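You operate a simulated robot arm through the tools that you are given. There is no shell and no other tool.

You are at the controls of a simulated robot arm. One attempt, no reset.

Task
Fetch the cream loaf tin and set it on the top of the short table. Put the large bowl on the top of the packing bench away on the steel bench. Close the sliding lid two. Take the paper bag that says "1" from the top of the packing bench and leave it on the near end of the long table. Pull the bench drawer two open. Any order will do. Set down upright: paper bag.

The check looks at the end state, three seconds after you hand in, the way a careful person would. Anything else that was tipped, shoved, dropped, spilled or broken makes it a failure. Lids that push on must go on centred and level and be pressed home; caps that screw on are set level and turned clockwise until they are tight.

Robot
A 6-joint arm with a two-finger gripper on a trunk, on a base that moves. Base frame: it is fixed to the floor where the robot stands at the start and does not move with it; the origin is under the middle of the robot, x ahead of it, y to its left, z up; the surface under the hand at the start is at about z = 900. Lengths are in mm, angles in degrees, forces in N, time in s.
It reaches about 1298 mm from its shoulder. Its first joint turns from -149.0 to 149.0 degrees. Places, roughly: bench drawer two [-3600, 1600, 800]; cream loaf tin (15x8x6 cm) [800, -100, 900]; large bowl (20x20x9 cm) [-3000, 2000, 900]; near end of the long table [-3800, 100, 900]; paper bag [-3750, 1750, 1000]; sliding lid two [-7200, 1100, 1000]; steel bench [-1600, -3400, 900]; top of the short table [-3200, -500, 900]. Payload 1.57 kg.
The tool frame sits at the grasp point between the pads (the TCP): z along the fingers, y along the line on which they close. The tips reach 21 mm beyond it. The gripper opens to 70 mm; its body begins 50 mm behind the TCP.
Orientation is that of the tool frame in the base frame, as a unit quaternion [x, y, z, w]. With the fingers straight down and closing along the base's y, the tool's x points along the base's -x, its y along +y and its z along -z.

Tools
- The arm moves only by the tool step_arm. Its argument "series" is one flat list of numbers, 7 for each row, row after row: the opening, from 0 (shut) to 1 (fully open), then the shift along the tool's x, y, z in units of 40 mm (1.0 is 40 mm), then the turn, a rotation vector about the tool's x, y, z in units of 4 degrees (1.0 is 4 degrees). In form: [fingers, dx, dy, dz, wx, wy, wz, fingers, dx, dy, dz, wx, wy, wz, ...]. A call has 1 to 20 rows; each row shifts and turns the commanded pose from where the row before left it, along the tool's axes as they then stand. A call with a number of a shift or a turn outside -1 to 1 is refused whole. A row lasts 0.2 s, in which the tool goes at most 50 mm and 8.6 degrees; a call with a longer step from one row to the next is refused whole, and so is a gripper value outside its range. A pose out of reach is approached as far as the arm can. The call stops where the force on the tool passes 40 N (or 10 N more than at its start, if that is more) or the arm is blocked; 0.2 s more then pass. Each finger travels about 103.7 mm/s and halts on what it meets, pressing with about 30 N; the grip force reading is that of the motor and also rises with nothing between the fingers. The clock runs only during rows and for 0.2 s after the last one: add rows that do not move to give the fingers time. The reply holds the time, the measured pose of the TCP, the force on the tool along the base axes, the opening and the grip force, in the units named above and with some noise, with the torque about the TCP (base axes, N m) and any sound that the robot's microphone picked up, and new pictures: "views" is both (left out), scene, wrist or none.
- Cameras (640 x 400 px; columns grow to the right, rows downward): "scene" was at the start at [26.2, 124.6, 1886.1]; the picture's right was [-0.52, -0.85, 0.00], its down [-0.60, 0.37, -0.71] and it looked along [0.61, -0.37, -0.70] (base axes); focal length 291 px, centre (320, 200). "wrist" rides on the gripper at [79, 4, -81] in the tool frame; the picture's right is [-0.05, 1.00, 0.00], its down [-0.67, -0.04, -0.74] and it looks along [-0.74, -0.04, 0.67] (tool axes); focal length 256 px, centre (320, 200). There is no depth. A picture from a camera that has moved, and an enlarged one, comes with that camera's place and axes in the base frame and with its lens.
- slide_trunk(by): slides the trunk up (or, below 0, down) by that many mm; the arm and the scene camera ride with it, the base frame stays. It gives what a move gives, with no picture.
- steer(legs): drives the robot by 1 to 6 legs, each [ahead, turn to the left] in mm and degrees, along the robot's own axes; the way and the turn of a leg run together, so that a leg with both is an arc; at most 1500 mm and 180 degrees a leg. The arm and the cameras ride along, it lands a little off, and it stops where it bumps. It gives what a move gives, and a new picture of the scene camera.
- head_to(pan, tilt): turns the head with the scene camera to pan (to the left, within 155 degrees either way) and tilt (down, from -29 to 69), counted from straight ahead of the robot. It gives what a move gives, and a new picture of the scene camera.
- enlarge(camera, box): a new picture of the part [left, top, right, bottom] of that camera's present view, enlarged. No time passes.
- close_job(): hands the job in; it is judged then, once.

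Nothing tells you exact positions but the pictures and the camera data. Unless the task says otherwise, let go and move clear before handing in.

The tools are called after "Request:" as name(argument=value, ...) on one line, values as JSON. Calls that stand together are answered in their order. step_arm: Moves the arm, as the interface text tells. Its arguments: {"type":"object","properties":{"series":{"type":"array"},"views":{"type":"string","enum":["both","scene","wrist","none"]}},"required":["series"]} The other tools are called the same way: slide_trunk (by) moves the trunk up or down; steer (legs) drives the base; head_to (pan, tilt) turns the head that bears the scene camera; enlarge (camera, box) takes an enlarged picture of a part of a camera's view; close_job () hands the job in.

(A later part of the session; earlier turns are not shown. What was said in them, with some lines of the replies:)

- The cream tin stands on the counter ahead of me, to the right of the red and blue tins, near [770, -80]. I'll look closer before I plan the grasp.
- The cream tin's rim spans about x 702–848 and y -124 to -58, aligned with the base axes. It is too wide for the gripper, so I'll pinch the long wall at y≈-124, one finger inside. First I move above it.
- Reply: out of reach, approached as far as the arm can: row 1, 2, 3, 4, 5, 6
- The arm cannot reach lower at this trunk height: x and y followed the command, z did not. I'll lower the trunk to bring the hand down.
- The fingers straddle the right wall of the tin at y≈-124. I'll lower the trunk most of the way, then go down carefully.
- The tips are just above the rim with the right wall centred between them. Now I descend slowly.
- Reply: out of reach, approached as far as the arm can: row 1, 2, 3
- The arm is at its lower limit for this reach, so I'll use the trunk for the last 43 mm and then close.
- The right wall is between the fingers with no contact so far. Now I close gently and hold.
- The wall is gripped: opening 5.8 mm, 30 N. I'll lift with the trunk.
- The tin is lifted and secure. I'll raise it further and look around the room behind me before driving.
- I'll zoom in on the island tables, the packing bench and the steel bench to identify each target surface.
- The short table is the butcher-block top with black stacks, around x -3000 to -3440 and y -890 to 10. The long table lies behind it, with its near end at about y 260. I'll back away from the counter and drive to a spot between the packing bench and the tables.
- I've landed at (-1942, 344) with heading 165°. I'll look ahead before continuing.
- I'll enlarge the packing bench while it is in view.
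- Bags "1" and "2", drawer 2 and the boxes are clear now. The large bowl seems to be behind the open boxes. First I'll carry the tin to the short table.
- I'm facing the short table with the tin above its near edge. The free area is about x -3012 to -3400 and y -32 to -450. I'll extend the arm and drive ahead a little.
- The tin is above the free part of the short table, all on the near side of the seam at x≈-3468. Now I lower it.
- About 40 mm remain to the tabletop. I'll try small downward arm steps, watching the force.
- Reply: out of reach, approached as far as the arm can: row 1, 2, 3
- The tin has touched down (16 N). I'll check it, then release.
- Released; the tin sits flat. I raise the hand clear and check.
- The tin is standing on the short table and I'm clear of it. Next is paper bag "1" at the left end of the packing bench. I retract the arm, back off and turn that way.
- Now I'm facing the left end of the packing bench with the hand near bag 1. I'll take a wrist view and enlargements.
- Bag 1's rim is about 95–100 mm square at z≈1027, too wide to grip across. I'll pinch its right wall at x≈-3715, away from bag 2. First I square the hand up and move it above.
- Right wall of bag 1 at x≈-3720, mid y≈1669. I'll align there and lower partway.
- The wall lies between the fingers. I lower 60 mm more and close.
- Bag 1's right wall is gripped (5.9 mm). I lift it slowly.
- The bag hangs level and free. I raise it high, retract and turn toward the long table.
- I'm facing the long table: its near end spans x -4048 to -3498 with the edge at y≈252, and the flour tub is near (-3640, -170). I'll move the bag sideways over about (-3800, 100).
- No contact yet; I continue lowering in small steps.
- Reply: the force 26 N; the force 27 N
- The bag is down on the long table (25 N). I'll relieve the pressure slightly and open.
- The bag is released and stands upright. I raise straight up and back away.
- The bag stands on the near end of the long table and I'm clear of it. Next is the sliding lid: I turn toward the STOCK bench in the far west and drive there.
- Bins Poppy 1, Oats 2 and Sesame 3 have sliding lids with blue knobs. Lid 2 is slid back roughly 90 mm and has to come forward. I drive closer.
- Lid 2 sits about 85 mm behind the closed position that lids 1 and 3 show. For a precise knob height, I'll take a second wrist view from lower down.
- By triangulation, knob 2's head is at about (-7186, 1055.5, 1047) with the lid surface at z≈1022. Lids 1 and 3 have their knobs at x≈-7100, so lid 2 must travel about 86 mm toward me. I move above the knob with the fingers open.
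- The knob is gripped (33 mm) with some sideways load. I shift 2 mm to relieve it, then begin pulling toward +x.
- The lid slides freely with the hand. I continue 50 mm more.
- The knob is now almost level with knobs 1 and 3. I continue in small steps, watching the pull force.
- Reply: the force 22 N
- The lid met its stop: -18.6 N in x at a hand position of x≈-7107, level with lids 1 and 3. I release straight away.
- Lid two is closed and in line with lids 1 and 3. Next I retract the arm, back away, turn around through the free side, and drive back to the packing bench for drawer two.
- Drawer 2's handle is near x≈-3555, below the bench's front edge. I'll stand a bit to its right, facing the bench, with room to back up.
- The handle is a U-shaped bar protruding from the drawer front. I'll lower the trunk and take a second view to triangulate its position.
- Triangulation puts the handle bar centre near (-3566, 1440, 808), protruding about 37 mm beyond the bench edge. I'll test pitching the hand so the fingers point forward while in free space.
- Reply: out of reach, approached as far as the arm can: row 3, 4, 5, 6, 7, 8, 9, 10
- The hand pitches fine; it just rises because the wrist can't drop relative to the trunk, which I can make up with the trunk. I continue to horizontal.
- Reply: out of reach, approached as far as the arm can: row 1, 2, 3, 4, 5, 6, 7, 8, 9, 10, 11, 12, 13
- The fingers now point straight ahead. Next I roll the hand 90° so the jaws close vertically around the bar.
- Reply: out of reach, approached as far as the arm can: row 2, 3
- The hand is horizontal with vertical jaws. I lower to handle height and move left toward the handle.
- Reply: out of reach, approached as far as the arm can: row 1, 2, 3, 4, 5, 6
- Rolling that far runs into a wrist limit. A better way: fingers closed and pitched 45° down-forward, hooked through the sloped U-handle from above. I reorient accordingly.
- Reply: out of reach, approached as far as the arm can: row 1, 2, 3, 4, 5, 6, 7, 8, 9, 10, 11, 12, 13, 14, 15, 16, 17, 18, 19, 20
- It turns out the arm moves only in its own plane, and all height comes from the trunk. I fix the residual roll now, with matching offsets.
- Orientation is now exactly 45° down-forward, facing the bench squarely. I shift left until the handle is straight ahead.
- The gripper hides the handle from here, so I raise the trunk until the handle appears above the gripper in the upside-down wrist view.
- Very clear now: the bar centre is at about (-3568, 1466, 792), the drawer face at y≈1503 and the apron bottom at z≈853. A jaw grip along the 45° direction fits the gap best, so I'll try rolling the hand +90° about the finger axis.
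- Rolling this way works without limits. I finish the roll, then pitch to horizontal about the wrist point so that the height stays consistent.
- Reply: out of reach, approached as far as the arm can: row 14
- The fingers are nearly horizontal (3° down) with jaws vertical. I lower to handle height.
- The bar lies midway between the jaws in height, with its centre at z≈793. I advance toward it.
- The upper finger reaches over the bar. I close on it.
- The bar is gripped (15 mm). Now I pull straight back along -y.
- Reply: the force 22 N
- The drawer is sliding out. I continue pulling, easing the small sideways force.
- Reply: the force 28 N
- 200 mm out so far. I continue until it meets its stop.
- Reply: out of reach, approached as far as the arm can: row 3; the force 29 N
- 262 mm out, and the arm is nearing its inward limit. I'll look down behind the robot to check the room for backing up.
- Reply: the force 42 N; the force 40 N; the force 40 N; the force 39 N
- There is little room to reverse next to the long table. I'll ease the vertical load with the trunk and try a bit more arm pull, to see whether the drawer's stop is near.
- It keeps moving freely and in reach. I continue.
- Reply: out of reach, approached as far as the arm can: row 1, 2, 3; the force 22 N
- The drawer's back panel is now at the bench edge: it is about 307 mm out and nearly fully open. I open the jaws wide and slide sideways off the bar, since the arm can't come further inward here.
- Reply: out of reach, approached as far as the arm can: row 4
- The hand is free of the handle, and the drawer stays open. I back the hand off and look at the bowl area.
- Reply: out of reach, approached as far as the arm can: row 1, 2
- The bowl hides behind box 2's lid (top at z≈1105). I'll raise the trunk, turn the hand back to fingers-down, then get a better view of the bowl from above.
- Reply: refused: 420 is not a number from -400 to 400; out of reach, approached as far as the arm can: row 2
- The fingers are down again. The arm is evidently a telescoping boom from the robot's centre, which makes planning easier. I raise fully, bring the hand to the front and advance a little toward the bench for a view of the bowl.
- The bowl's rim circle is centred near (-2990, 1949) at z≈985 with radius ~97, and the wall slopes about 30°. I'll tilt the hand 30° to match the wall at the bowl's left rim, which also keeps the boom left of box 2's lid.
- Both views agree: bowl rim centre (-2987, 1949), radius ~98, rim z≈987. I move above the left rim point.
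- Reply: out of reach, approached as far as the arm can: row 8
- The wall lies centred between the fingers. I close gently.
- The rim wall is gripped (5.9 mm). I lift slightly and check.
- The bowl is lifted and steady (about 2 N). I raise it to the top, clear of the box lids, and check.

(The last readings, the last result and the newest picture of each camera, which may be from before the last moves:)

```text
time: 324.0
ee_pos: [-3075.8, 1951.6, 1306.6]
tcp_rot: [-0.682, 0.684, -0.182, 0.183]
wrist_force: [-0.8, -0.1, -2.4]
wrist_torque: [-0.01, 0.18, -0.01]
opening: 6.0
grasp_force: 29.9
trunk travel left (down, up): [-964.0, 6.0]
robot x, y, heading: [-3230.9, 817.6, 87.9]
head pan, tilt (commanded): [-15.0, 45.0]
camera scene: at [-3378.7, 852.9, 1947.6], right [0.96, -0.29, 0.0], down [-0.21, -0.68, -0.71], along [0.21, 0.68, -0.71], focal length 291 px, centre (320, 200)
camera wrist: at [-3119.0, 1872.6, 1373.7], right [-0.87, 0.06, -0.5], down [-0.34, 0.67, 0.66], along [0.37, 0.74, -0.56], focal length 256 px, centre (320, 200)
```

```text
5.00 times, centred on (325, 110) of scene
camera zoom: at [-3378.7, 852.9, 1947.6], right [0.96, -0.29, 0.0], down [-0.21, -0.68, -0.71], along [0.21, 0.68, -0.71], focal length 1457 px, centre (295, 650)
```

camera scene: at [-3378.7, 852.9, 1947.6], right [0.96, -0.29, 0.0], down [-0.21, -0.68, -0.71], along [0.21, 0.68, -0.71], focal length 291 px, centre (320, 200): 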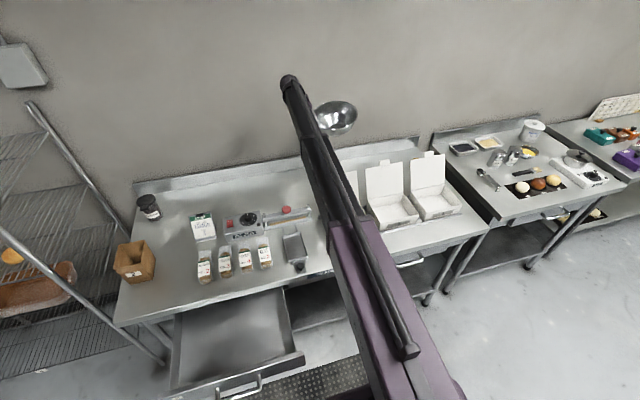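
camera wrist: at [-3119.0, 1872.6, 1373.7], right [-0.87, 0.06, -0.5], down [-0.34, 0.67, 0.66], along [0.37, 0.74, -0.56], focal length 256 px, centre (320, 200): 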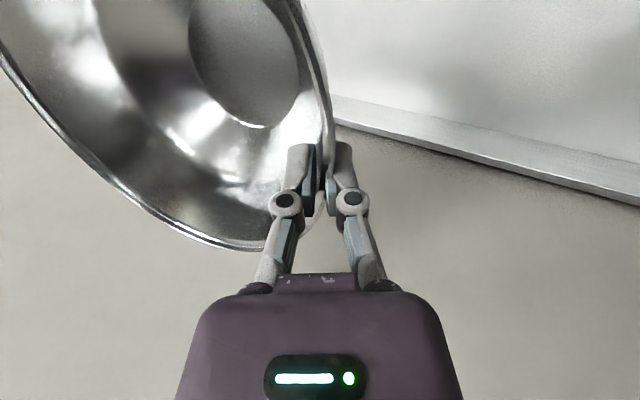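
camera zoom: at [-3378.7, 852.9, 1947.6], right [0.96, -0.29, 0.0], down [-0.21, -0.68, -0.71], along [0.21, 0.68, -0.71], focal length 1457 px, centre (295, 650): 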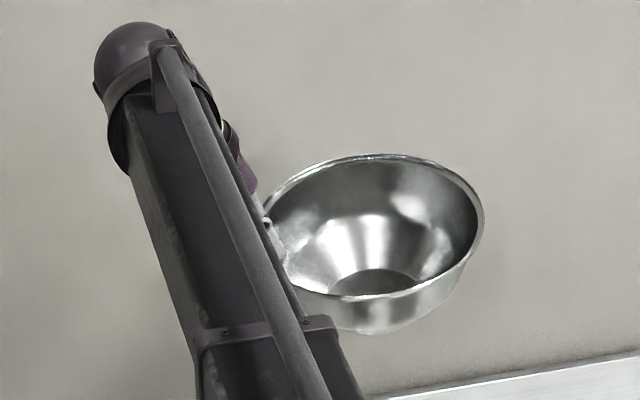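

The bowl hangs nearly level and well clear of the lids. I retract the boom over the lids, then back up and turn.

Request:
step_arm(series=[0, 0.5, 0, 0, 0, 0, 0, 0, 0.7, 0, 0, 0, 0, 0, 0, 0.8, 0, 0, 0, 0, 0, 0, 0.8, 0, 0, 0, 0, 0, 0, 0.8, 0, 0, 0, 0, 0, 0, 0.8, 0, 0, 0, 0, 0, 0, 0.8, 0, 0, 0, 0, 0, 0, 0.8, 0, 0, 0, 0, 0, 0, 0.8, 0, 0, 0, 0, 0, 0, 0.8, 0, 0, 0, 0, 0, 0, 0.8, 0, 0, 0, 0, 0, 0, 0.8, 0, 0, 0, 0, 0, 0, 0.6, 0, 0, 0, 0, 0, 0, 0.3, 0, 0, 0, 0, 0], views="both")

```text
time: 327.0
ee_pos: [-3075.6, 1547.1, 1306.9]
tcp_rot: [-0.682, 0.685, -0.181, 0.183]
wrist_force: [-0.4, -0.5, -2.2]
wrist_torque: [0.03, 0.25, 0.0]
opening: 6.0
grasp_force: 30.3
trunk travel left (down, up): [-964.0, 6.0]
robot x, y, heading: [-3230.9, 814.7, 87.9]
head pan, tilt (commanded): [-15.0, 45.0]
camera scene: at [-3378.7, 852.3, 1947.7], right [0.96, -0.29, 0.0], down [-0.21, -0.68, -0.71], along [0.21, 0.68, -0.71], focal length 291 px, centre (320, 200)
camera wrist: at [-3118.8, 1468.0, 1374.0], right [-0.87, 0.06, -0.5], down [-0.34, 0.66, 0.67], along [0.37, 0.74, -0.56], focal length 256 px, centre (320, 200)
```

scene: 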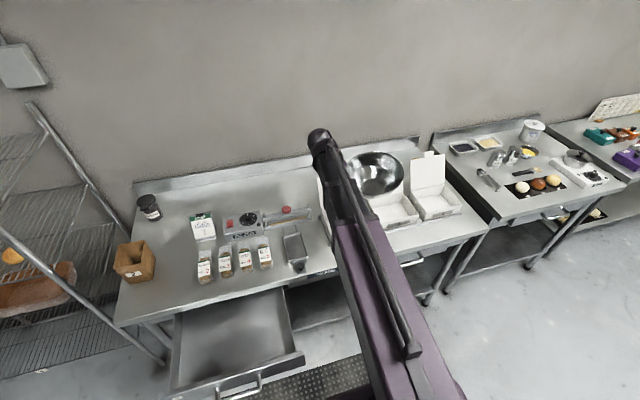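
wrist: 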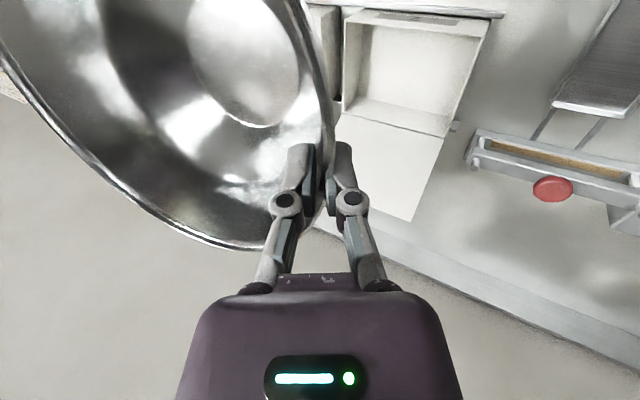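

Request:
steer(legs=[[-200, 0], [0, -112]])

Request:
head_to(pan=-20, tilt=30)

```text
time: 336.0
ee_pos: [-2643.0, 158.0, 1306.8]
tcp_rot: [0.212, 0.943, -0.252, -0.055]
wrist_force: [-0.5, -0.1, -1.5]
wrist_torque: [0.17, -0.13, 0.01]
opening: 6.0
grasp_force: 29.4
trunk travel left (down, up): [-964.0, 6.0]
robot x, y, heading: [-3244.3, 596.8, -27.3]
head pan, tilt (commanded): [-15.0, 45.0]
camera scene: at [-3147.9, 713.0, 1947.7], right [-0.67, -0.74, 0.0], down [-0.52, 0.47, -0.71], along [0.53, -0.47, -0.71], focal length 291 px, centre (320, 200)
```

scene: 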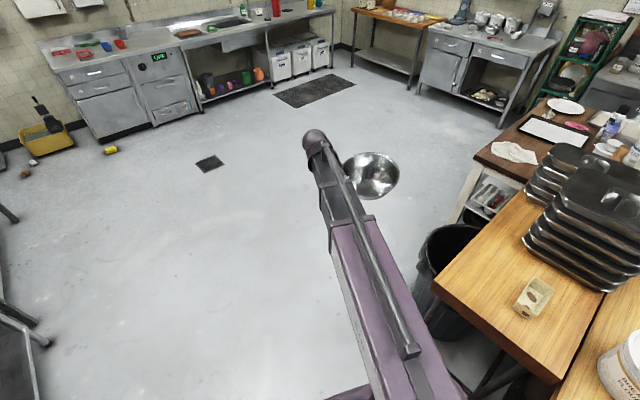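

```text
time: 336.8
ee_pos: [-2641.9, 158.1, 1306.9]
tcp_rot: [0.212, 0.943, -0.251, -0.055]
wrist_force: [0.0, -0.2, -2.7]
wrist_torque: [0.22, -0.1, 0.02]
opening: 5.8
grasp_force: 29.9
trunk travel left (down, up): [-964.0, 6.0]
robot x, y, heading: [-3246.6, 594.8, -27.0]
head pan, tilt (commanded): [-20.0, 30.0]
camera scene: at [-3145.5, 701.3, 1970.2], right [-0.73, -0.68, 0.0], down [-0.34, 0.37, -0.87], along [0.59, -0.63, -0.5], focal length 291 px, centre (320, 200)
```

scene: 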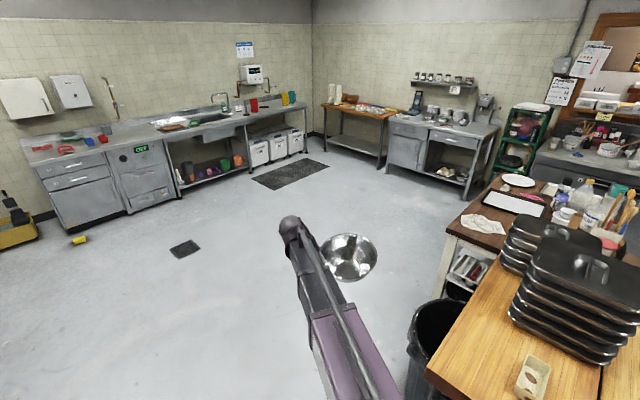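

The way is clear. I drive toward the steel bench.

Request:
steer(legs=[[1000, 0], [0, -47], [1000, 0], [900, 0]])

Request:
head_to(pan=-5, tilt=28)

```text
time: 357.6
ee_pos: [-1738.1, -2440.2, 1306.4]
tcp_rot: [0.567, 0.783, -0.208, -0.149]
wrist_force: [-0.5, 0.0, -3.3]
wrist_torque: [0.04, -0.19, -0.02]
opening: 6.2
grasp_force: 30.1
trunk travel left (down, up): [-964.0, 6.0]
robot x, y, heading: [-1838.6, -1697.9, -73.4]
head pan, tilt (commanded): [-20.0, 30.0]
camera scene: at [-1689.5, -1699.7, 1970.3], right [-1.0, 0.06, 0.0], down [0.03, 0.5, -0.87], along [-0.05, -0.86, -0.5], focal length 291 px, centre (320, 200)
```

scene: 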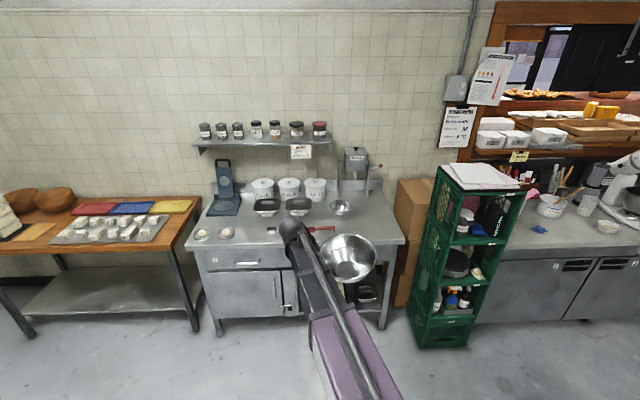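

```text
time: 358.3
ee_pos: [-1737.9, -2439.0, 1306.0]
tcp_rot: [0.567, 0.783, -0.208, -0.15]
wrist_force: [0.7, 1.1, -2.0]
wrist_torque: [0.06, -0.23, -0.02]
opening: 6.2
grasp_force: 29.4
trunk travel left (down, up): [-964.0, 6.0]
robot x, y, heading: [-1838.0, -1699.5, -73.7]
head pan, tilt (commanded): [-5.0, 28.0]
camera scene: at [-1666.1, -1698.2, 1973.4], right [-0.98, -0.2, 0.0], down [-0.09, 0.46, -0.88], along [0.17, -0.87, -0.47], focal length 291 px, centre (320, 200)
```

scene: 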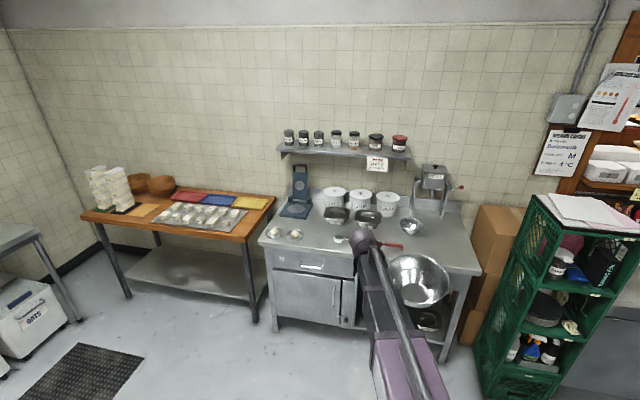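

Request:
enlarge(camera="scene", box=[240, 150, 500, 320])

Request:
head_to(pan=-25, tilt=35)

Request:
enlarge(camera="scene", box=[180, 120, 440, 290])

```text
2.35 times, centred on (370, 235) of scene
camera zoom: at [-1666.1, -1698.2, 1973.4], right [-0.98, -0.2, 0.0], down [-0.09, 0.46, -0.88], along [0.17, -0.87, -0.47], focal length 686 px, centre (202, 118)
```

zoom: 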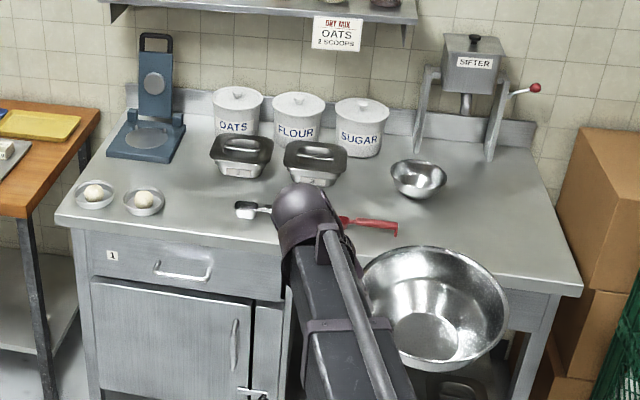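

```text
time: 359.2
ee_pos: [-1736.8, -2439.4, 1307.1]
tcp_rot: [0.567, 0.783, -0.209, -0.15]
wrist_force: [1.7, 0.8, -2.9]
wrist_torque: [0.03, -0.22, -0.01]
opening: 6.0
grasp_force: 29.7
trunk travel left (down, up): [-964.0, 6.0]
robot x, y, heading: [-1837.2, -1698.6, -73.3]
head pan, tilt (commanded): [-25.0, 35.0]
camera scene: at [-1697.1, -1696.0, 1962.5], right [-0.99, 0.15, 0.0], down [0.08, 0.57, -0.82], along [-0.12, -0.81, -0.57], focal length 291 px, centre (320, 200)
```

scene: 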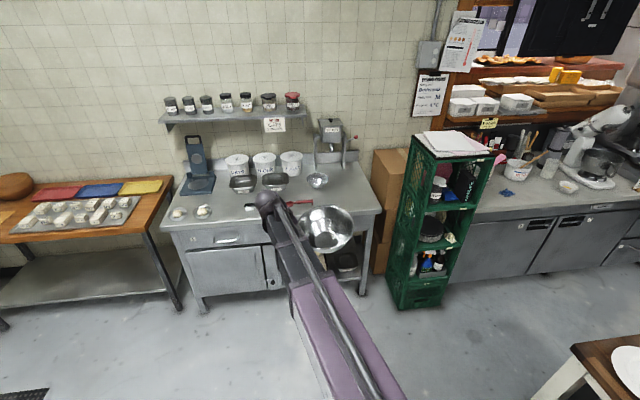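

```text
2.35 times, centred on (310, 205) of scene
camera zoom: at [-1697.1, -1696.0, 1962.5], right [-0.99, 0.15, 0.0], down [0.08, 0.57, -0.82], along [-0.12, -0.81, -0.57], focal length 686 px, centre (344, 188)
```

zoom: 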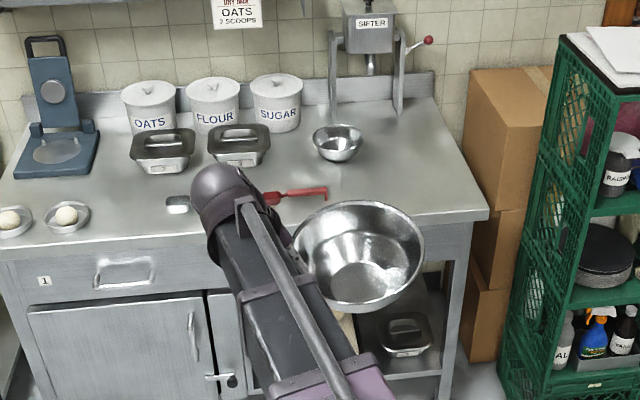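

The right-front of the steel bench is free. I'll set the bowl centre at about (-2120, -3230), clear of the small bowl, the red brush and the sifter. I turn square to the bench and approach.

Request:
steer(legs=[[0, -16.5], [620, 0]])

Request:
step_arm(series=[0, 0, 0, 0, 0, 0, 0], views="both")

```text
time: 364.6
ee_pos: [-1956.2, -3050.1, 1307.1]
tcp_rot: [0.674, 0.692, -0.185, -0.18]
wrist_force: [-0.1, 0.2, -2.5]
wrist_torque: [-0.01, -0.23, -0.03]
opening: 6.1
grasp_force: 30.0
trunk travel left (down, up): [-964.0, 6.0]
robot x, y, heading: [-1837.3, -2310.7, -90.4]
head pan, tilt (commanded): [-25.0, 35.0]
camera scene: at [-1702.8, -2349.8, 1962.5], right [-0.9, 0.43, 0.0], down [0.25, 0.52, -0.82], along [-0.35, -0.74, -0.57], focal length 291 px, centre (320, 200)
```

scene: 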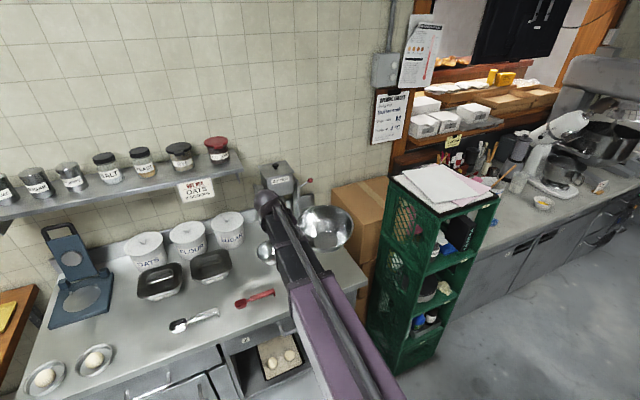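

```text
time: 365.0
ee_pos: [-1957.1, -3049.4, 1307.7]
tcp_rot: [0.675, 0.692, -0.185, -0.179]
wrist_force: [-0.1, 0.7, -2.0]
wrist_torque: [-0.02, -0.22, 0.01]
opening: 5.9
grasp_force: 29.9
trunk travel left (down, up): [-964.0, 6.0]
robot x, y, heading: [-1837.8, -2313.5, -90.6]
head pan, tilt (commanded): [-25.0, 35.0]
camera scene: at [-1703.2, -2349.2, 1962.5], right [-0.9, 0.43, 0.0], down [0.25, 0.52, -0.82], along [-0.35, -0.74, -0.57], focal length 291 px, centre (320, 200)
camera wrist: at [-1914.4, -2968.7, 1374.0], right [0.87, -0.03, -0.5], down [0.36, -0.66, 0.67], along [-0.35, -0.75, -0.56], focal length 256 px, centre (320, 200)
```

scene: 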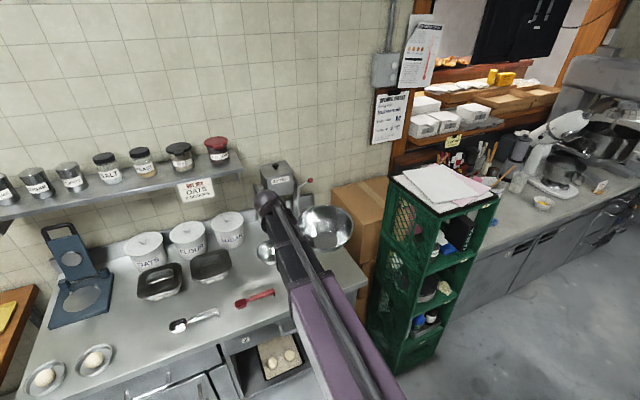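
wrist: 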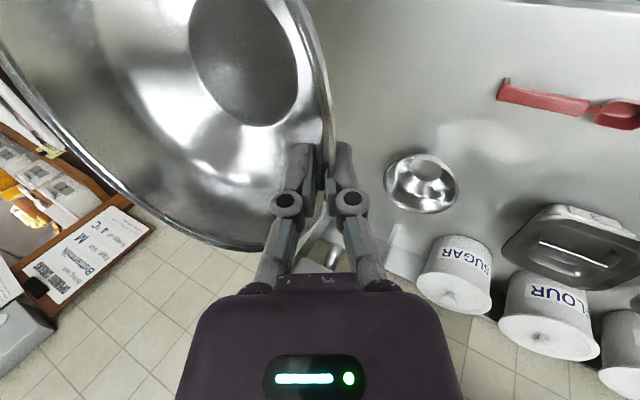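

From the wrist view, the small bowl is near (-1933, -3345). I'll aim the large bowl's centre at about (-2135, -3200) and move the hand there.

Request:
step_arm(series=[0, -0.729, -0.3815, 0.2195, 0, 0, 0, 0, -0.729, -0.3815, 0.2195, 0, 0, 0, 0, -0.729, -0.3815, 0.2195, 0, 0, 0, 0, -0.729, -0.3815, 0.2195, 0, 0, 0, 0, -0.729, -0.3815, 0.2195, 0, 0, 0, 0, 0, 0, 0, 0, 0, 0], views="both")

```text
time: 366.4
ee_pos: [-2042.2, -3198.3, 1307.5]
tcp_rot: [0.675, 0.692, -0.185, -0.178]
wrist_force: [0.5, -0.4, -2.0]
wrist_torque: [-0.02, -0.17, -0.01]
opening: 6.2
grasp_force: 29.8
trunk travel left (down, up): [-964.0, 6.0]
robot x, y, heading: [-1836.1, -2313.3, -90.5]
head pan, tilt (commanded): [-25.0, 35.0]
camera scene: at [-1702.4, -2348.7, 1962.5], right [-0.9, 0.43, 0.0], down [0.25, 0.52, -0.82], along [-0.35, -0.74, -0.57], focal length 291 px, centre (320, 200)
camera wrist: at [-1999.5, -3116.7, 1374.3], right [0.87, -0.03, -0.5], down [0.36, -0.66, 0.67], along [-0.35, -0.75, -0.56], focal length 256 px, centre (320, 200)
```

scene: 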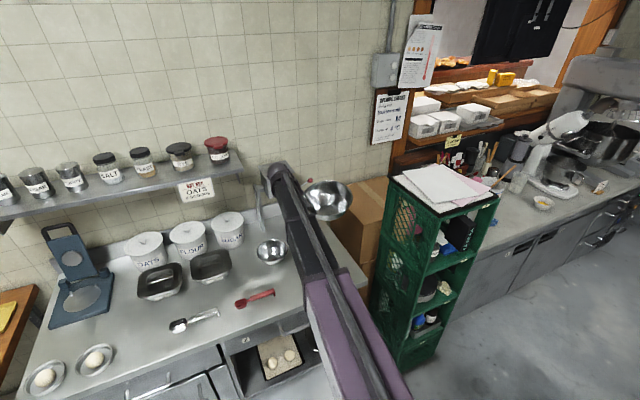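
wrist: 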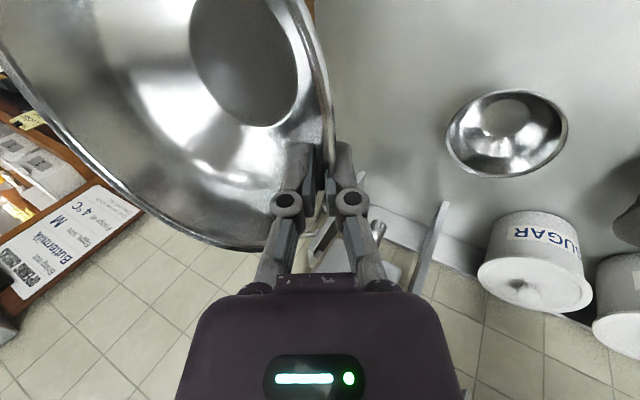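

Request:
slide_trunk(by=-230)

Request:
head_to(pan=-25, tilt=45)

Request:
enlarge(camera="scene", box=[180, 80, 420, 260])

Request:
step_arm(series=[0, 0, 0, 0, 0, 0, 0], views="wrist")

```text
time: 368.9
ee_pos: [-2042.1, -3198.0, 1077.2]
tcp_rot: [0.675, 0.692, -0.185, -0.179]
wrist_force: [0.0, 0.0, -2.9]
wrist_torque: [-0.02, -0.19, -0.01]
opening: 6.0
grasp_force: 30.1
trunk travel left (down, up): [-734.0, 236.0]
robot x, y, heading: [-1835.6, -2310.8, -90.7]
head pan, tilt (commanded): [-25.0, 35.0]
```

```text
time: 369.6
ee_pos: [-2042.7, -3198.2, 1076.1]
tcp_rot: [0.674, 0.693, -0.185, -0.178]
wrist_force: [-0.5, -0.7, -1.4]
wrist_torque: [-0.05, -0.22, 0.02]
opening: 6.0
grasp_force: 30.2
trunk travel left (down, up): [-734.0, 236.0]
robot x, y, heading: [-1838.0, -2311.1, -90.5]
head pan, tilt (commanded): [-25.0, 45.0]
camera scene: at [-1700.0, -2343.6, 1717.7], right [-0.9, 0.43, 0.0], down [0.3, 0.64, -0.71], along [-0.3, -0.64, -0.71], focal length 291 px, centre (320, 200)
```

scene: 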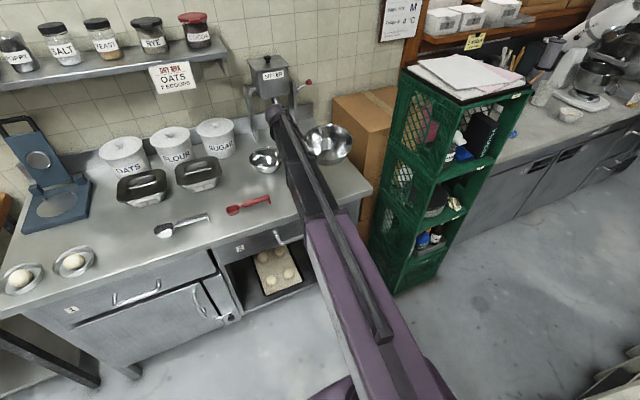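

```text
2.22 times, centred on (300, 170) of scene
camera zoom: at [-1700.0, -2343.6, 1717.7], right [-0.9, 0.43, 0.0], down [0.3, 0.64, -0.71], along [-0.3, -0.64, -0.71], focal length 648 px, centre (364, 267)
```

zoom: 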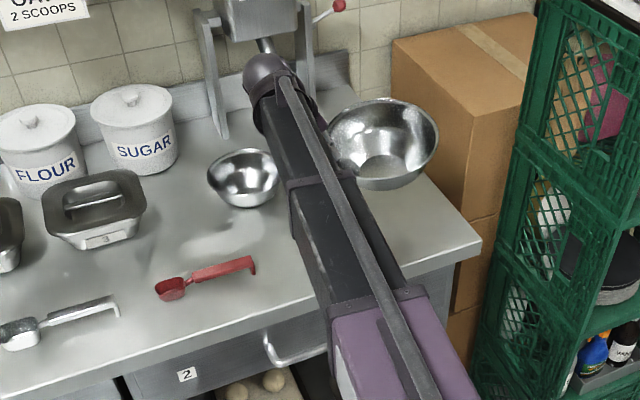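

```text
time: 370.0
ee_pos: [-2043.1, -3197.6, 1076.4]
tcp_rot: [0.675, 0.692, -0.185, -0.179]
wrist_force: [0.1, 1.4, -2.4]
wrist_torque: [0.0, -0.23, 0.01]
opening: 6.0
grasp_force: 29.6
trunk travel left (down, up): [-734.0, 236.0]
robot x, y, heading: [-1836.9, -2315.0, -90.4]
head pan, tilt (commanded): [-25.0, 45.0]
camera wrist: at [-1999.6, -3117.3, 1143.8], right [0.87, -0.03, -0.5], down [0.36, -0.66, 0.67], along [-0.35, -0.75, -0.56], focal length 256 px, centre (320, 200)
```

wrist: 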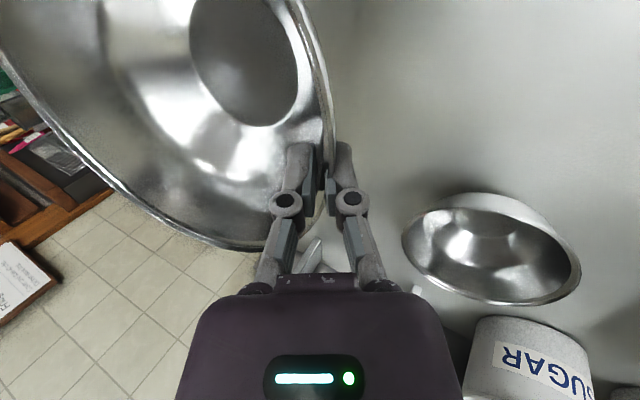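

Request:
slide_trunk(by=-70)

Request:
step_arm(series=[0, 0, 0, 0, 0, 0, 0], views="both")

Request:
enlarge(camera="scene", box=[220, 80, 420, 230])

```text
time: 371.1
ee_pos: [-2042.2, -3198.3, 1007.9]
tcp_rot: [0.675, 0.692, -0.185, -0.179]
wrist_force: [0.2, -0.5, -2.8]
wrist_torque: [0.02, -0.26, 0.01]
opening: 6.1
grasp_force: 29.1
trunk travel left (down, up): [-664.0, 306.0]
robot x, y, heading: [-1839.5, -2313.1, -90.5]
head pan, tilt (commanded): [-25.0, 45.0]
```

```text
time: 371.4
ee_pos: [-2042.0, -3197.4, 1006.8]
tcp_rot: [0.675, 0.692, -0.185, -0.179]
wrist_force: [0.2, -0.3, -2.0]
wrist_torque: [-0.02, -0.21, 0.0]
opening: 6.0
grasp_force: 30.2
trunk travel left (down, up): [-664.0, 306.0]
robot x, y, heading: [-1840.1, -2313.3, -90.7]
head pan, tilt (commanded): [-25.0, 45.0]
camera scene: at [-1700.0, -2343.5, 1647.7], right [-0.9, 0.43, 0.0], down [0.3, 0.64, -0.71], along [-0.3, -0.64, -0.71], focal length 291 px, centre (320, 200)
camera wrist: at [-1999.6, -3117.3, 1073.8], right [0.87, -0.03, -0.5], down [0.36, -0.66, 0.67], along [-0.35, -0.75, -0.56], focal length 256 px, centre (320, 200)
```

scene: 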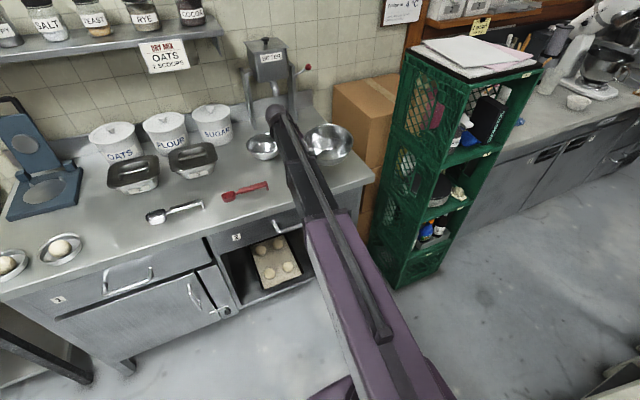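
wrist: 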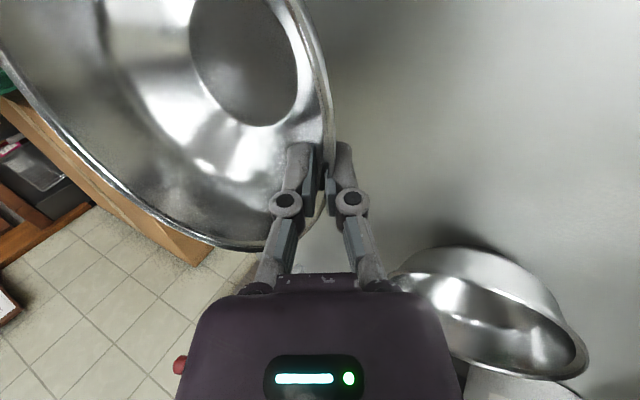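

```text
2.67 times, centred on (320, 155) of scene
camera zoom: at [-1700.0, -2343.5, 1647.7], right [-0.9, 0.43, 0.0], down [0.3, 0.64, -0.71], along [-0.3, -0.64, -0.71], focal length 777 px, centre (320, 320)
```

zoom: 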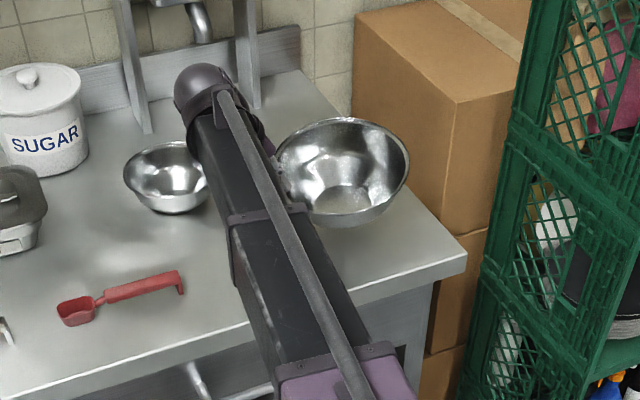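

Request:
slide_trunk(by=-12)

Request:
slide_trunk(by=-6)

Request:
slide_trunk(by=-4)

```text
time: 372.1
ee_pos: [-2041.8, -3197.5, 995.0]
tcp_rot: [0.675, 0.692, -0.185, -0.179]
wrist_force: [0.0, 0.2, -2.1]
wrist_torque: [-0.03, -0.22, 0.02]
opening: 5.9
grasp_force: 29.8
trunk travel left (down, up): [-652.0, 318.0]
robot x, y, heading: [-1840.2, -2312.4, -90.7]
head pan, tilt (commanded): [-25.0, 45.0]
```

```text
time: 372.6
ee_pos: [-2042.1, -3198.5, 989.6]
tcp_rot: [0.675, 0.692, -0.185, -0.179]
wrist_force: [-0.1, 0.4, -3.0]
wrist_torque: [-0.04, -0.22, 0.0]
opening: 6.2
grasp_force: 29.9
trunk travel left (down, up): [-646.0, 324.0]
robot x, y, heading: [-1838.0, -2310.8, -90.3]
head pan, tilt (commanded): [-25.0, 45.0]
```

```text
time: 373.1
ee_pos: [-2042.6, -3198.8, 984.6]
tcp_rot: [0.675, 0.692, -0.185, -0.179]
wrist_force: [-0.2, 0.4, -2.1]
wrist_torque: [-0.03, -0.24, 0.01]
opening: 6.1
grasp_force: 30.0
trunk travel left (down, up): [-642.0, 328.0]
robot x, y, heading: [-1838.7, -2313.2, -90.7]
head pan, tilt (commanded): [-25.0, 45.0]
```

No contact yet. I continue in small steps.

Request:
slide_trunk(by=-4)

Request:
slide_trunk(by=-4)

Request:
slide_trunk(by=-4)

```text
time: 373.7
ee_pos: [-2041.7, -3198.0, 981.0]
tcp_rot: [0.675, 0.692, -0.184, -0.179]
wrist_force: [0.2, -0.2, -1.9]
wrist_torque: [0.0, -0.23, -0.03]
opening: 6.0
grasp_force: 30.5
trunk travel left (down, up): [-638.0, 332.0]
robot x, y, heading: [-1836.0, -2310.9, -90.4]
head pan, tilt (commanded): [-25.0, 45.0]
```

```text
time: 374.2
ee_pos: [-2042.4, -3197.6, 977.2]
tcp_rot: [0.674, 0.692, -0.185, -0.179]
wrist_force: [1.9, 0.1, 2.9]
wrist_torque: [0.14, 0.0, -0.07]
opening: 5.8
grasp_force: 30.1
trunk travel left (down, up): [-634.0, 336.0]
robot x, y, heading: [-1837.4, -2313.3, -90.4]
head pan, tilt (commanded): [-25.0, 45.0]
```

```text
time: 374.7
ee_pos: [-2040.2, -3197.0, 974.5]
tcp_rot: [0.674, 0.692, -0.185, -0.179]
wrist_force: [5.5, -3.6, 17.0]
wrist_torque: [0.25, 0.69, 0.08]
opening: 6.1
grasp_force: 29.6
trunk travel left (down, up): [-630.0, 340.0]
robot x, y, heading: [-1839.2, -2309.7, -90.6]
head pan, tilt (commanded): [-25.0, 45.0]
```

The bowl touched the bench at z≈977. I ease up 3 mm and release slowly.

Request:
slide_trunk(by=3)

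Request:
step_arm(series=[0.1, 0, 0, 0, 0, 0, 0, 0.12, 0, 0, 0, 0, 0, 0, 0.16, 0, 0, 0, 0, 0, 0, 0.22, 0, 0, 0, 0, 0, 0, 0.3, 0, 0, 0, 0, 0, 0, 0.4, 0, 0, 0, 0, 0, 0, 0.5, 0, 0, 0, 0, 0, 0, 0.5, 0, 0, 0, 0, 0, 0], views="both")

Request:
enlarge(camera="scene", box=[220, 80, 420, 230])

```text
time: 375.2
ee_pos: [-2043.9, -3197.4, 976.1]
tcp_rot: [0.675, 0.692, -0.185, -0.179]
wrist_force: [-0.8, -0.1, 1.4]
wrist_torque: [0.07, 0.08, 0.03]
opening: 5.9
grasp_force: 29.9
trunk travel left (down, up): [-633.0, 337.0]
robot x, y, heading: [-1837.2, -2311.5, -90.3]
head pan, tilt (commanded): [-25.0, 45.0]
```

```text
time: 377.0
ee_pos: [-2041.8, -3197.9, 976.2]
tcp_rot: [0.674, 0.692, -0.185, -0.179]
wrist_force: [-0.9, 0.8, -0.3]
wrist_torque: [0.0, 0.01, -0.01]
opening: 35.2
grasp_force: 0.0
trunk travel left (down, up): [-633.0, 337.0]
robot x, y, heading: [-1836.9, -2308.7, -90.5]
head pan, tilt (commanded): [-25.0, 45.0]
camera scene: at [-1699.9, -2343.3, 1616.7], right [-0.9, 0.43, 0.0], down [0.3, 0.64, -0.71], along [-0.3, -0.64, -0.71], focal length 291 px, centre (320, 200)
camera wrist: at [-1999.5, -3117.1, 1043.0], right [0.87, -0.03, -0.5], down [0.36, -0.66, 0.67], along [-0.35, -0.75, -0.56], focal length 256 px, centre (320, 200)
```

scene: 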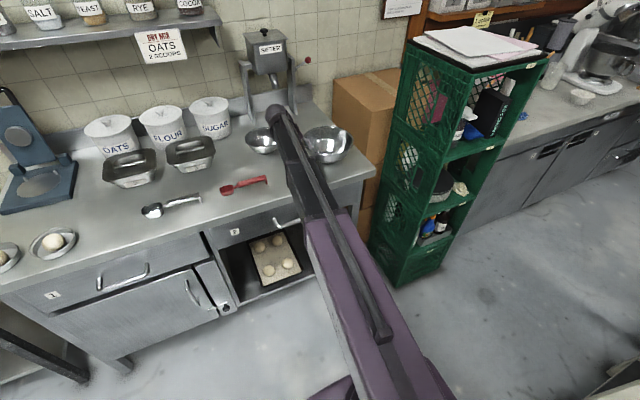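
wrist: 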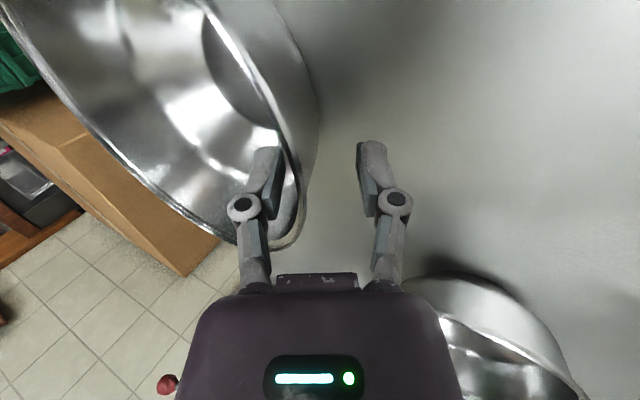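

```text
2.67 times, centred on (320, 155) of scene
camera zoom: at [-1699.9, -2343.3, 1616.7], right [-0.9, 0.43, 0.0], down [0.3, 0.64, -0.71], along [-0.3, -0.64, -0.71], focal length 777 px, centre (320, 320)
```

zoom: 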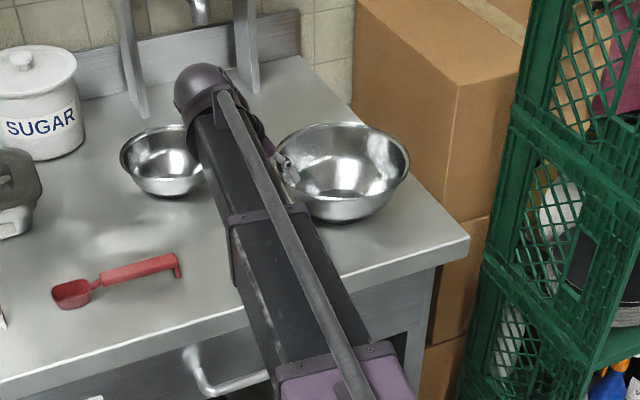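

The bowl sits flat and the fingers straddle the rim freely. I open wider and raise straight up.

Request:
step_arm(series=[0.65, 0, 0, 0, 0, 0, 0, 0.8, 0, 0, 0, 0, 0, 0, 0.8, 0, 0, 0, 0, 0, 0], views="none")

Request:
slide_trunk(by=30)

Request:
step_arm(series=[0.8, 0, 0, 0, 0, 0, 0], views="wrist")

```text
time: 377.8
ee_pos: [-2043.6, -3197.9, 975.9]
tcp_rot: [0.675, 0.692, -0.185, -0.179]
wrist_force: [0.7, 1.2, 0.2]
wrist_torque: [-0.04, -0.04, 0.02]
opening: 55.8
grasp_force: 0.1
trunk travel left (down, up): [-633.0, 337.0]
robot x, y, heading: [-1837.8, -2312.8, -90.4]
head pan, tilt (commanded): [-25.0, 45.0]
```

```text
time: 378.6
ee_pos: [-2042.4, -3197.3, 1005.7]
tcp_rot: [0.674, 0.692, -0.184, -0.179]
wrist_force: [0.2, -0.5, 0.8]
wrist_torque: [-0.04, 0.02, -0.01]
opening: 56.0
grasp_force: 0.1
trunk travel left (down, up): [-663.0, 307.0]
robot x, y, heading: [-1838.3, -2312.2, -90.7]
head pan, tilt (commanded): [-25.0, 45.0]
```

```text
time: 379.0
ee_pos: [-2042.5, -3198.2, 1005.2]
tcp_rot: [0.674, 0.692, -0.185, -0.178]
wrist_force: [0.3, -0.6, -0.2]
wrist_torque: [-0.05, 0.01, 0.0]
opening: 56.1
grasp_force: 0.1
trunk travel left (down, up): [-663.0, 307.0]
robot x, y, heading: [-1836.1, -2313.0, -90.2]
head pan, tilt (commanded): [-25.0, 45.0]
camera wrist: at [-1999.6, -3117.1, 1072.9], right [0.87, -0.03, -0.5], down [0.36, -0.66, 0.67], along [-0.35, -0.75, -0.56], focal length 256 px, centre (320, 200)
```

wrist: 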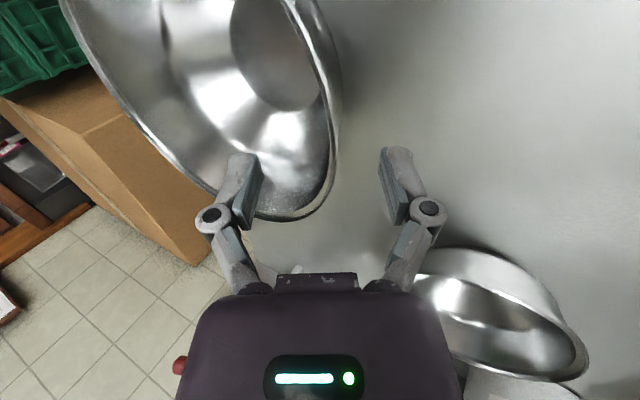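

Free of the rim. I raise well clear and check the bowl.

Request:
slide_trunk(by=280)

Request:
step_arm(series=[0.5, 0.8, 0, 0, 0, 0, 0, 0.5, 0.8, 0, 0, 0, 0, 0, 0.5, 0.8, 0, 0, 0, 0, 0, 0.5, 0.8, 0, 0, 0, 0, 0, 0.5, 0.8, 0, 0, 0, 0, 0, 0.5, 0.8, 0, 0, 0, 0, 0], views="both")

Request:
head_to(pan=-15, tilt=38)

Request:
enlarge(camera="scene", box=[160, 100, 460, 300])

```text
time: 381.8
ee_pos: [-2042.8, -3197.9, 1285.7]
tcp_rot: [0.675, 0.692, -0.185, -0.179]
wrist_force: [-1.0, 0.0, -0.1]
wrist_torque: [-0.01, -0.01, 0.01]
opening: 56.0
grasp_force: 0.1
trunk travel left (down, up): [-943.0, 27.0]
robot x, y, heading: [-1835.3, -2313.8, -90.3]
head pan, tilt (commanded): [-25.0, 45.0]
```

```text
time: 383.2
ee_pos: [-2047.7, -3004.2, 1285.6]
tcp_rot: [0.675, 0.691, -0.186, -0.178]
wrist_force: [-0.4, -0.5, 0.5]
wrist_torque: [0.0, -0.02, -0.02]
opening: 35.1
grasp_force: 0.0
trunk travel left (down, up): [-943.0, 27.0]
robot x, y, heading: [-1838.1, -2310.6, -90.5]
head pan, tilt (commanded): [-25.0, 45.0]
camera scene: at [-1699.9, -2342.1, 1926.7], right [-0.9, 0.43, 0.0], down [0.3, 0.64, -0.71], along [-0.3, -0.64, -0.71], focal length 291 px, centre (320, 200)
camera wrist: at [-2003.8, -2923.6, 1353.3], right [0.87, -0.03, -0.5], down [0.36, -0.65, 0.67], along [-0.35, -0.76, -0.56], focal length 256 px, centre (320, 200)
```

scene: 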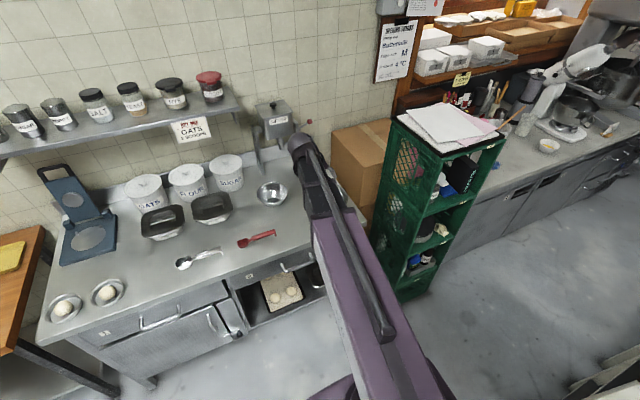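
wrist: 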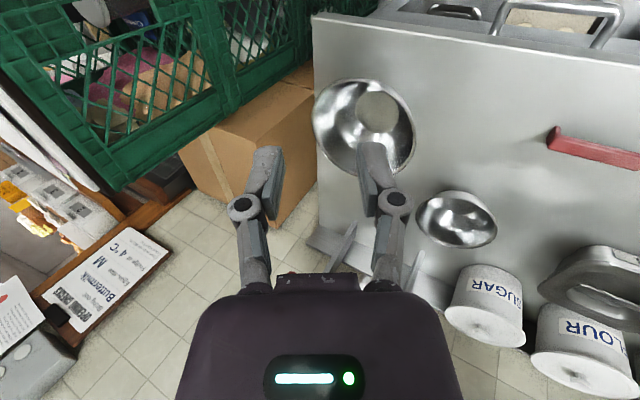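

```text
time: 383.9
ee_pos: [-2046.7, -3005.4, 1286.1]
tcp_rot: [0.674, 0.692, -0.185, -0.179]
wrist_force: [0.3, -0.1, 0.4]
wrist_torque: [-0.01, -0.02, 0.02]
opening: 35.0
grasp_force: 0.1
trunk travel left (down, up): [-943.0, 27.0]
robot x, y, heading: [-1837.6, -2311.1, -90.8]
head pan, tilt (commanded): [-15.0, 38.0]
camera scene: at [-1688.1, -2352.9, 1936.9], right [-0.96, 0.27, 0.0], down [0.17, 0.59, -0.79], along [-0.21, -0.76, -0.62], focal length 291 px, centre (320, 200)
```

scene: 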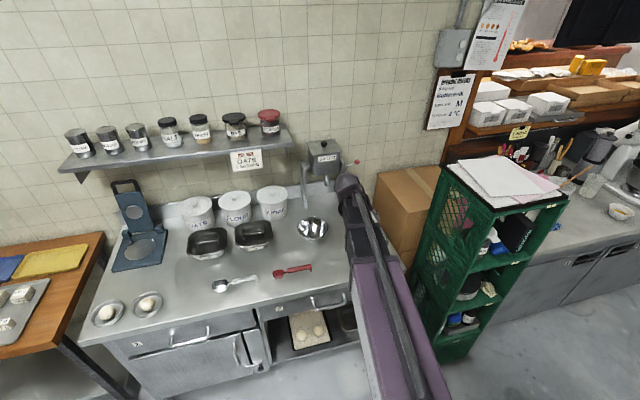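

```text
2.00 times, centred on (310, 200) of scene
camera zoom: at [-1688.1, -2352.9, 1936.9], right [-0.96, 0.27, 0.0], down [0.17, 0.59, -0.79], along [-0.21, -0.76, -0.62], focal length 583 px, centre (340, 200)
```

zoom: 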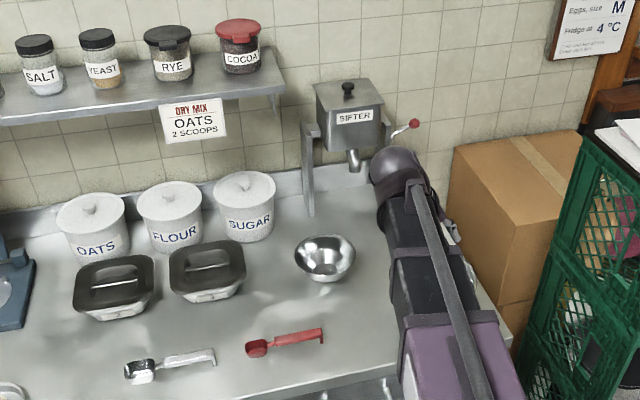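

The bowl rests flat at about (-2138, -3193), with its rim 45 mm inside the bench edge. I'll look back over the room to verify the other results.

Request:
steer(legs=[[-500, 0]])

Request:
head_to(pan=-145, tilt=18)

Request:
enlarge(camera="scene", box=[120, 100, 380, 270])

```text
time: 387.4
ee_pos: [-2039.7, -2505.8, 1286.8]
tcp_rot: [0.673, 0.693, -0.186, -0.178]
wrist_force: [-0.1, 0.7, 0.7]
wrist_torque: [-0.04, 0.02, 0.01]
opening: 35.1
grasp_force: 0.1
trunk travel left (down, up): [-943.0, 27.0]
robot x, y, heading: [-1832.5, -1818.0, -89.8]
head pan, tilt (commanded): [-15.0, 38.0]
camera scene: at [-1683.8, -1851.8, 1936.9], right [-0.96, 0.26, 0.0], down [0.16, 0.59, -0.79], along [-0.21, -0.76, -0.62], focal length 291 px, centre (320, 200)
```

scene: 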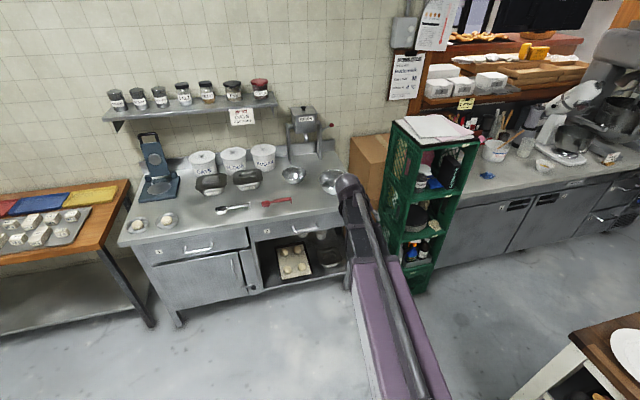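

```text
time: 389.6
ee_pos: [-2039.8, -2506.9, 1286.1]
tcp_rot: [0.673, 0.694, -0.186, -0.179]
wrist_force: [-0.2, 0.1, -0.3]
wrist_torque: [0.01, -0.03, -0.02]
opening: 34.9
grasp_force: 0.0
trunk travel left (down, up): [-943.0, 27.0]
robot x, y, heading: [-1831.9, -1811.6, -90.4]
head pan, tilt (commanded): [-145.0, 18.0]
camera scene: at [-1714.2, -1692.8, 1968.6], right [0.82, 0.57, 0.0], down [0.18, -0.25, -0.95], along [-0.54, 0.78, -0.31], focal length 291 px, centre (320, 200)
```

scene: 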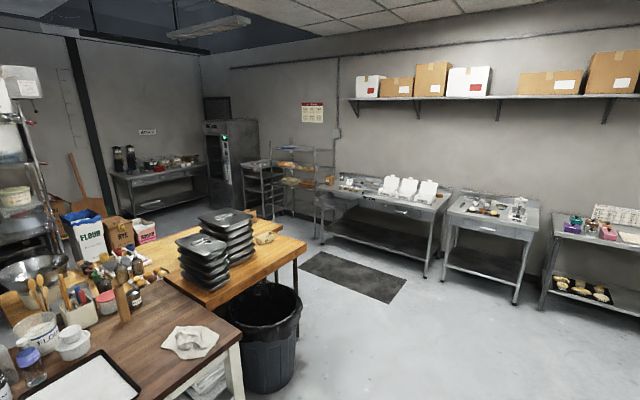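

```text
2.35 times, centred on (250, 185) of scene
camera zoom: at [-1714.2, -1692.8, 1968.6], right [0.82, 0.57, 0.0], down [0.18, -0.25, -0.95], along [-0.54, 0.78, -0.31], focal length 686 px, centre (485, 235)
```

zoom: 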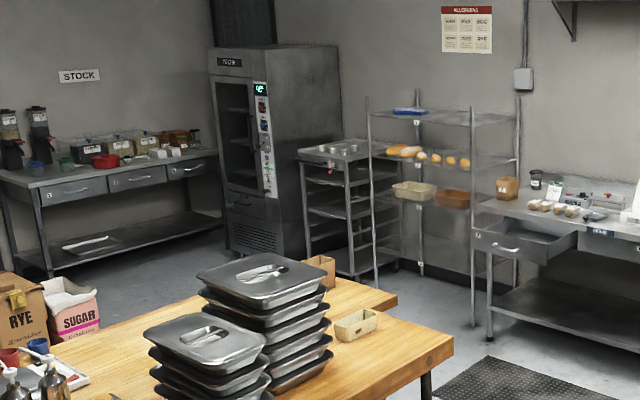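

Request:
enlarge(camera="scene", box=[300, 160, 400, 240])

Request:
enlarge(camera="scene", box=[110, 140, 210, 200])

Request:
enlarge(camera="scene", box=[220, 190, 320, 270])

```text
5.00 times, centred on (350, 200) of scene
camera zoom: at [-1714.2, -1692.8, 1968.6], right [0.82, 0.57, 0.0], down [0.18, -0.25, -0.95], along [-0.54, 0.78, -0.31], focal length 1457 px, centre (170, 200)
```

zoom: 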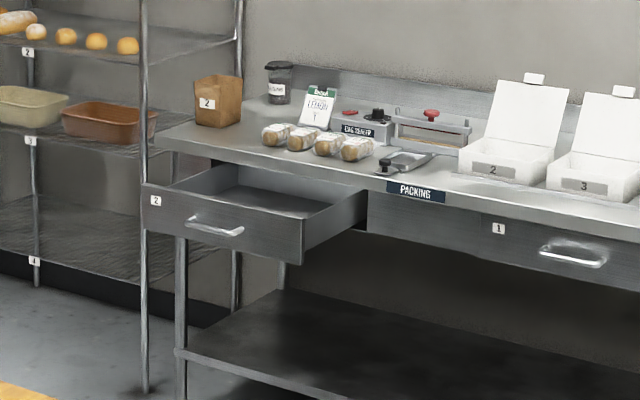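

```text
6.40 times, centred on (160, 170) of scene
camera zoom: at [-1714.2, -1692.8, 1968.6], right [0.82, 0.57, 0.0], down [0.18, -0.25, -0.95], along [-0.54, 0.78, -0.31], focal length 1865 px, centre (1344, 392)
```

zoom: 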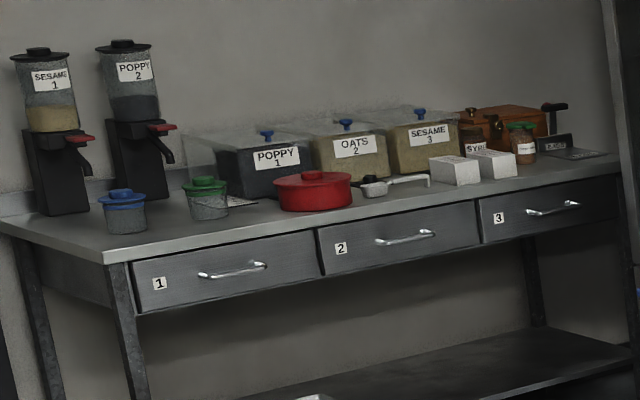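

```text
5.00 times, centred on (270, 230) of scene
camera zoom: at [-1714.2, -1692.8, 1968.6], right [0.82, 0.57, 0.0], down [0.18, -0.25, -0.95], along [-0.54, 0.78, -0.31], focal length 1457 px, centre (570, 50)
```

zoom: 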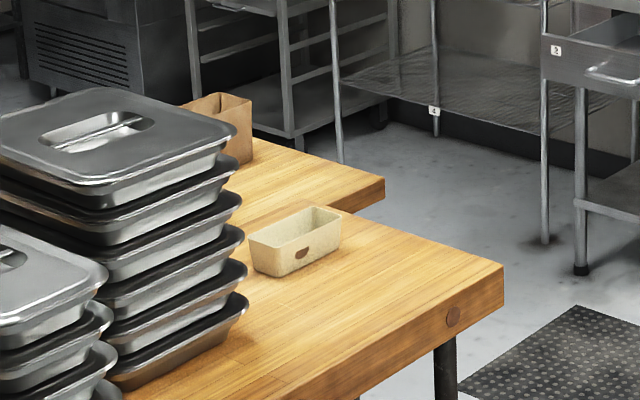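

The view back confirms all five results:
- **Loaf tin:** it stands on the short table.
- **Paper bag "1":** it is upright on the near end of the long table.
- **Bench drawer two:** it is pulled well open.
- **Sliding lid two:** it is closed in line with its neighbours.
- **Large bowl:** it sits on the steel bench.

The hand is empty and clear, so I hand in.

Request:
close_job()

```text
The job is handed in.
```

I finished all five parts of the job and handed it in; the result of the check has not come back. Before handing in I looked over the room, and nothing appeared tipped or out of place.

- **Cream loaf tin:** it stands on the free end of the short table's top, clear of the stacked black trays.
- **Large bowl:** it rests flat on the front right corner of the steel bench, its rim about 45 mm inside the edge.
- **Sliding lid two:** I pulled it forward until it met its stop. Its front edge lines up with lids one and three.
- **Paper bag "1":** it stands upright on the near end of the long table.
- **Bench drawer two:** it is pulled out about 307 mm, with its back panel roughly level with the bench edge. The arm ran out of travel before I felt a hard stop, so it may open slightly further.

The gripper is empty, and the robot is standing clear of the tables and benches.
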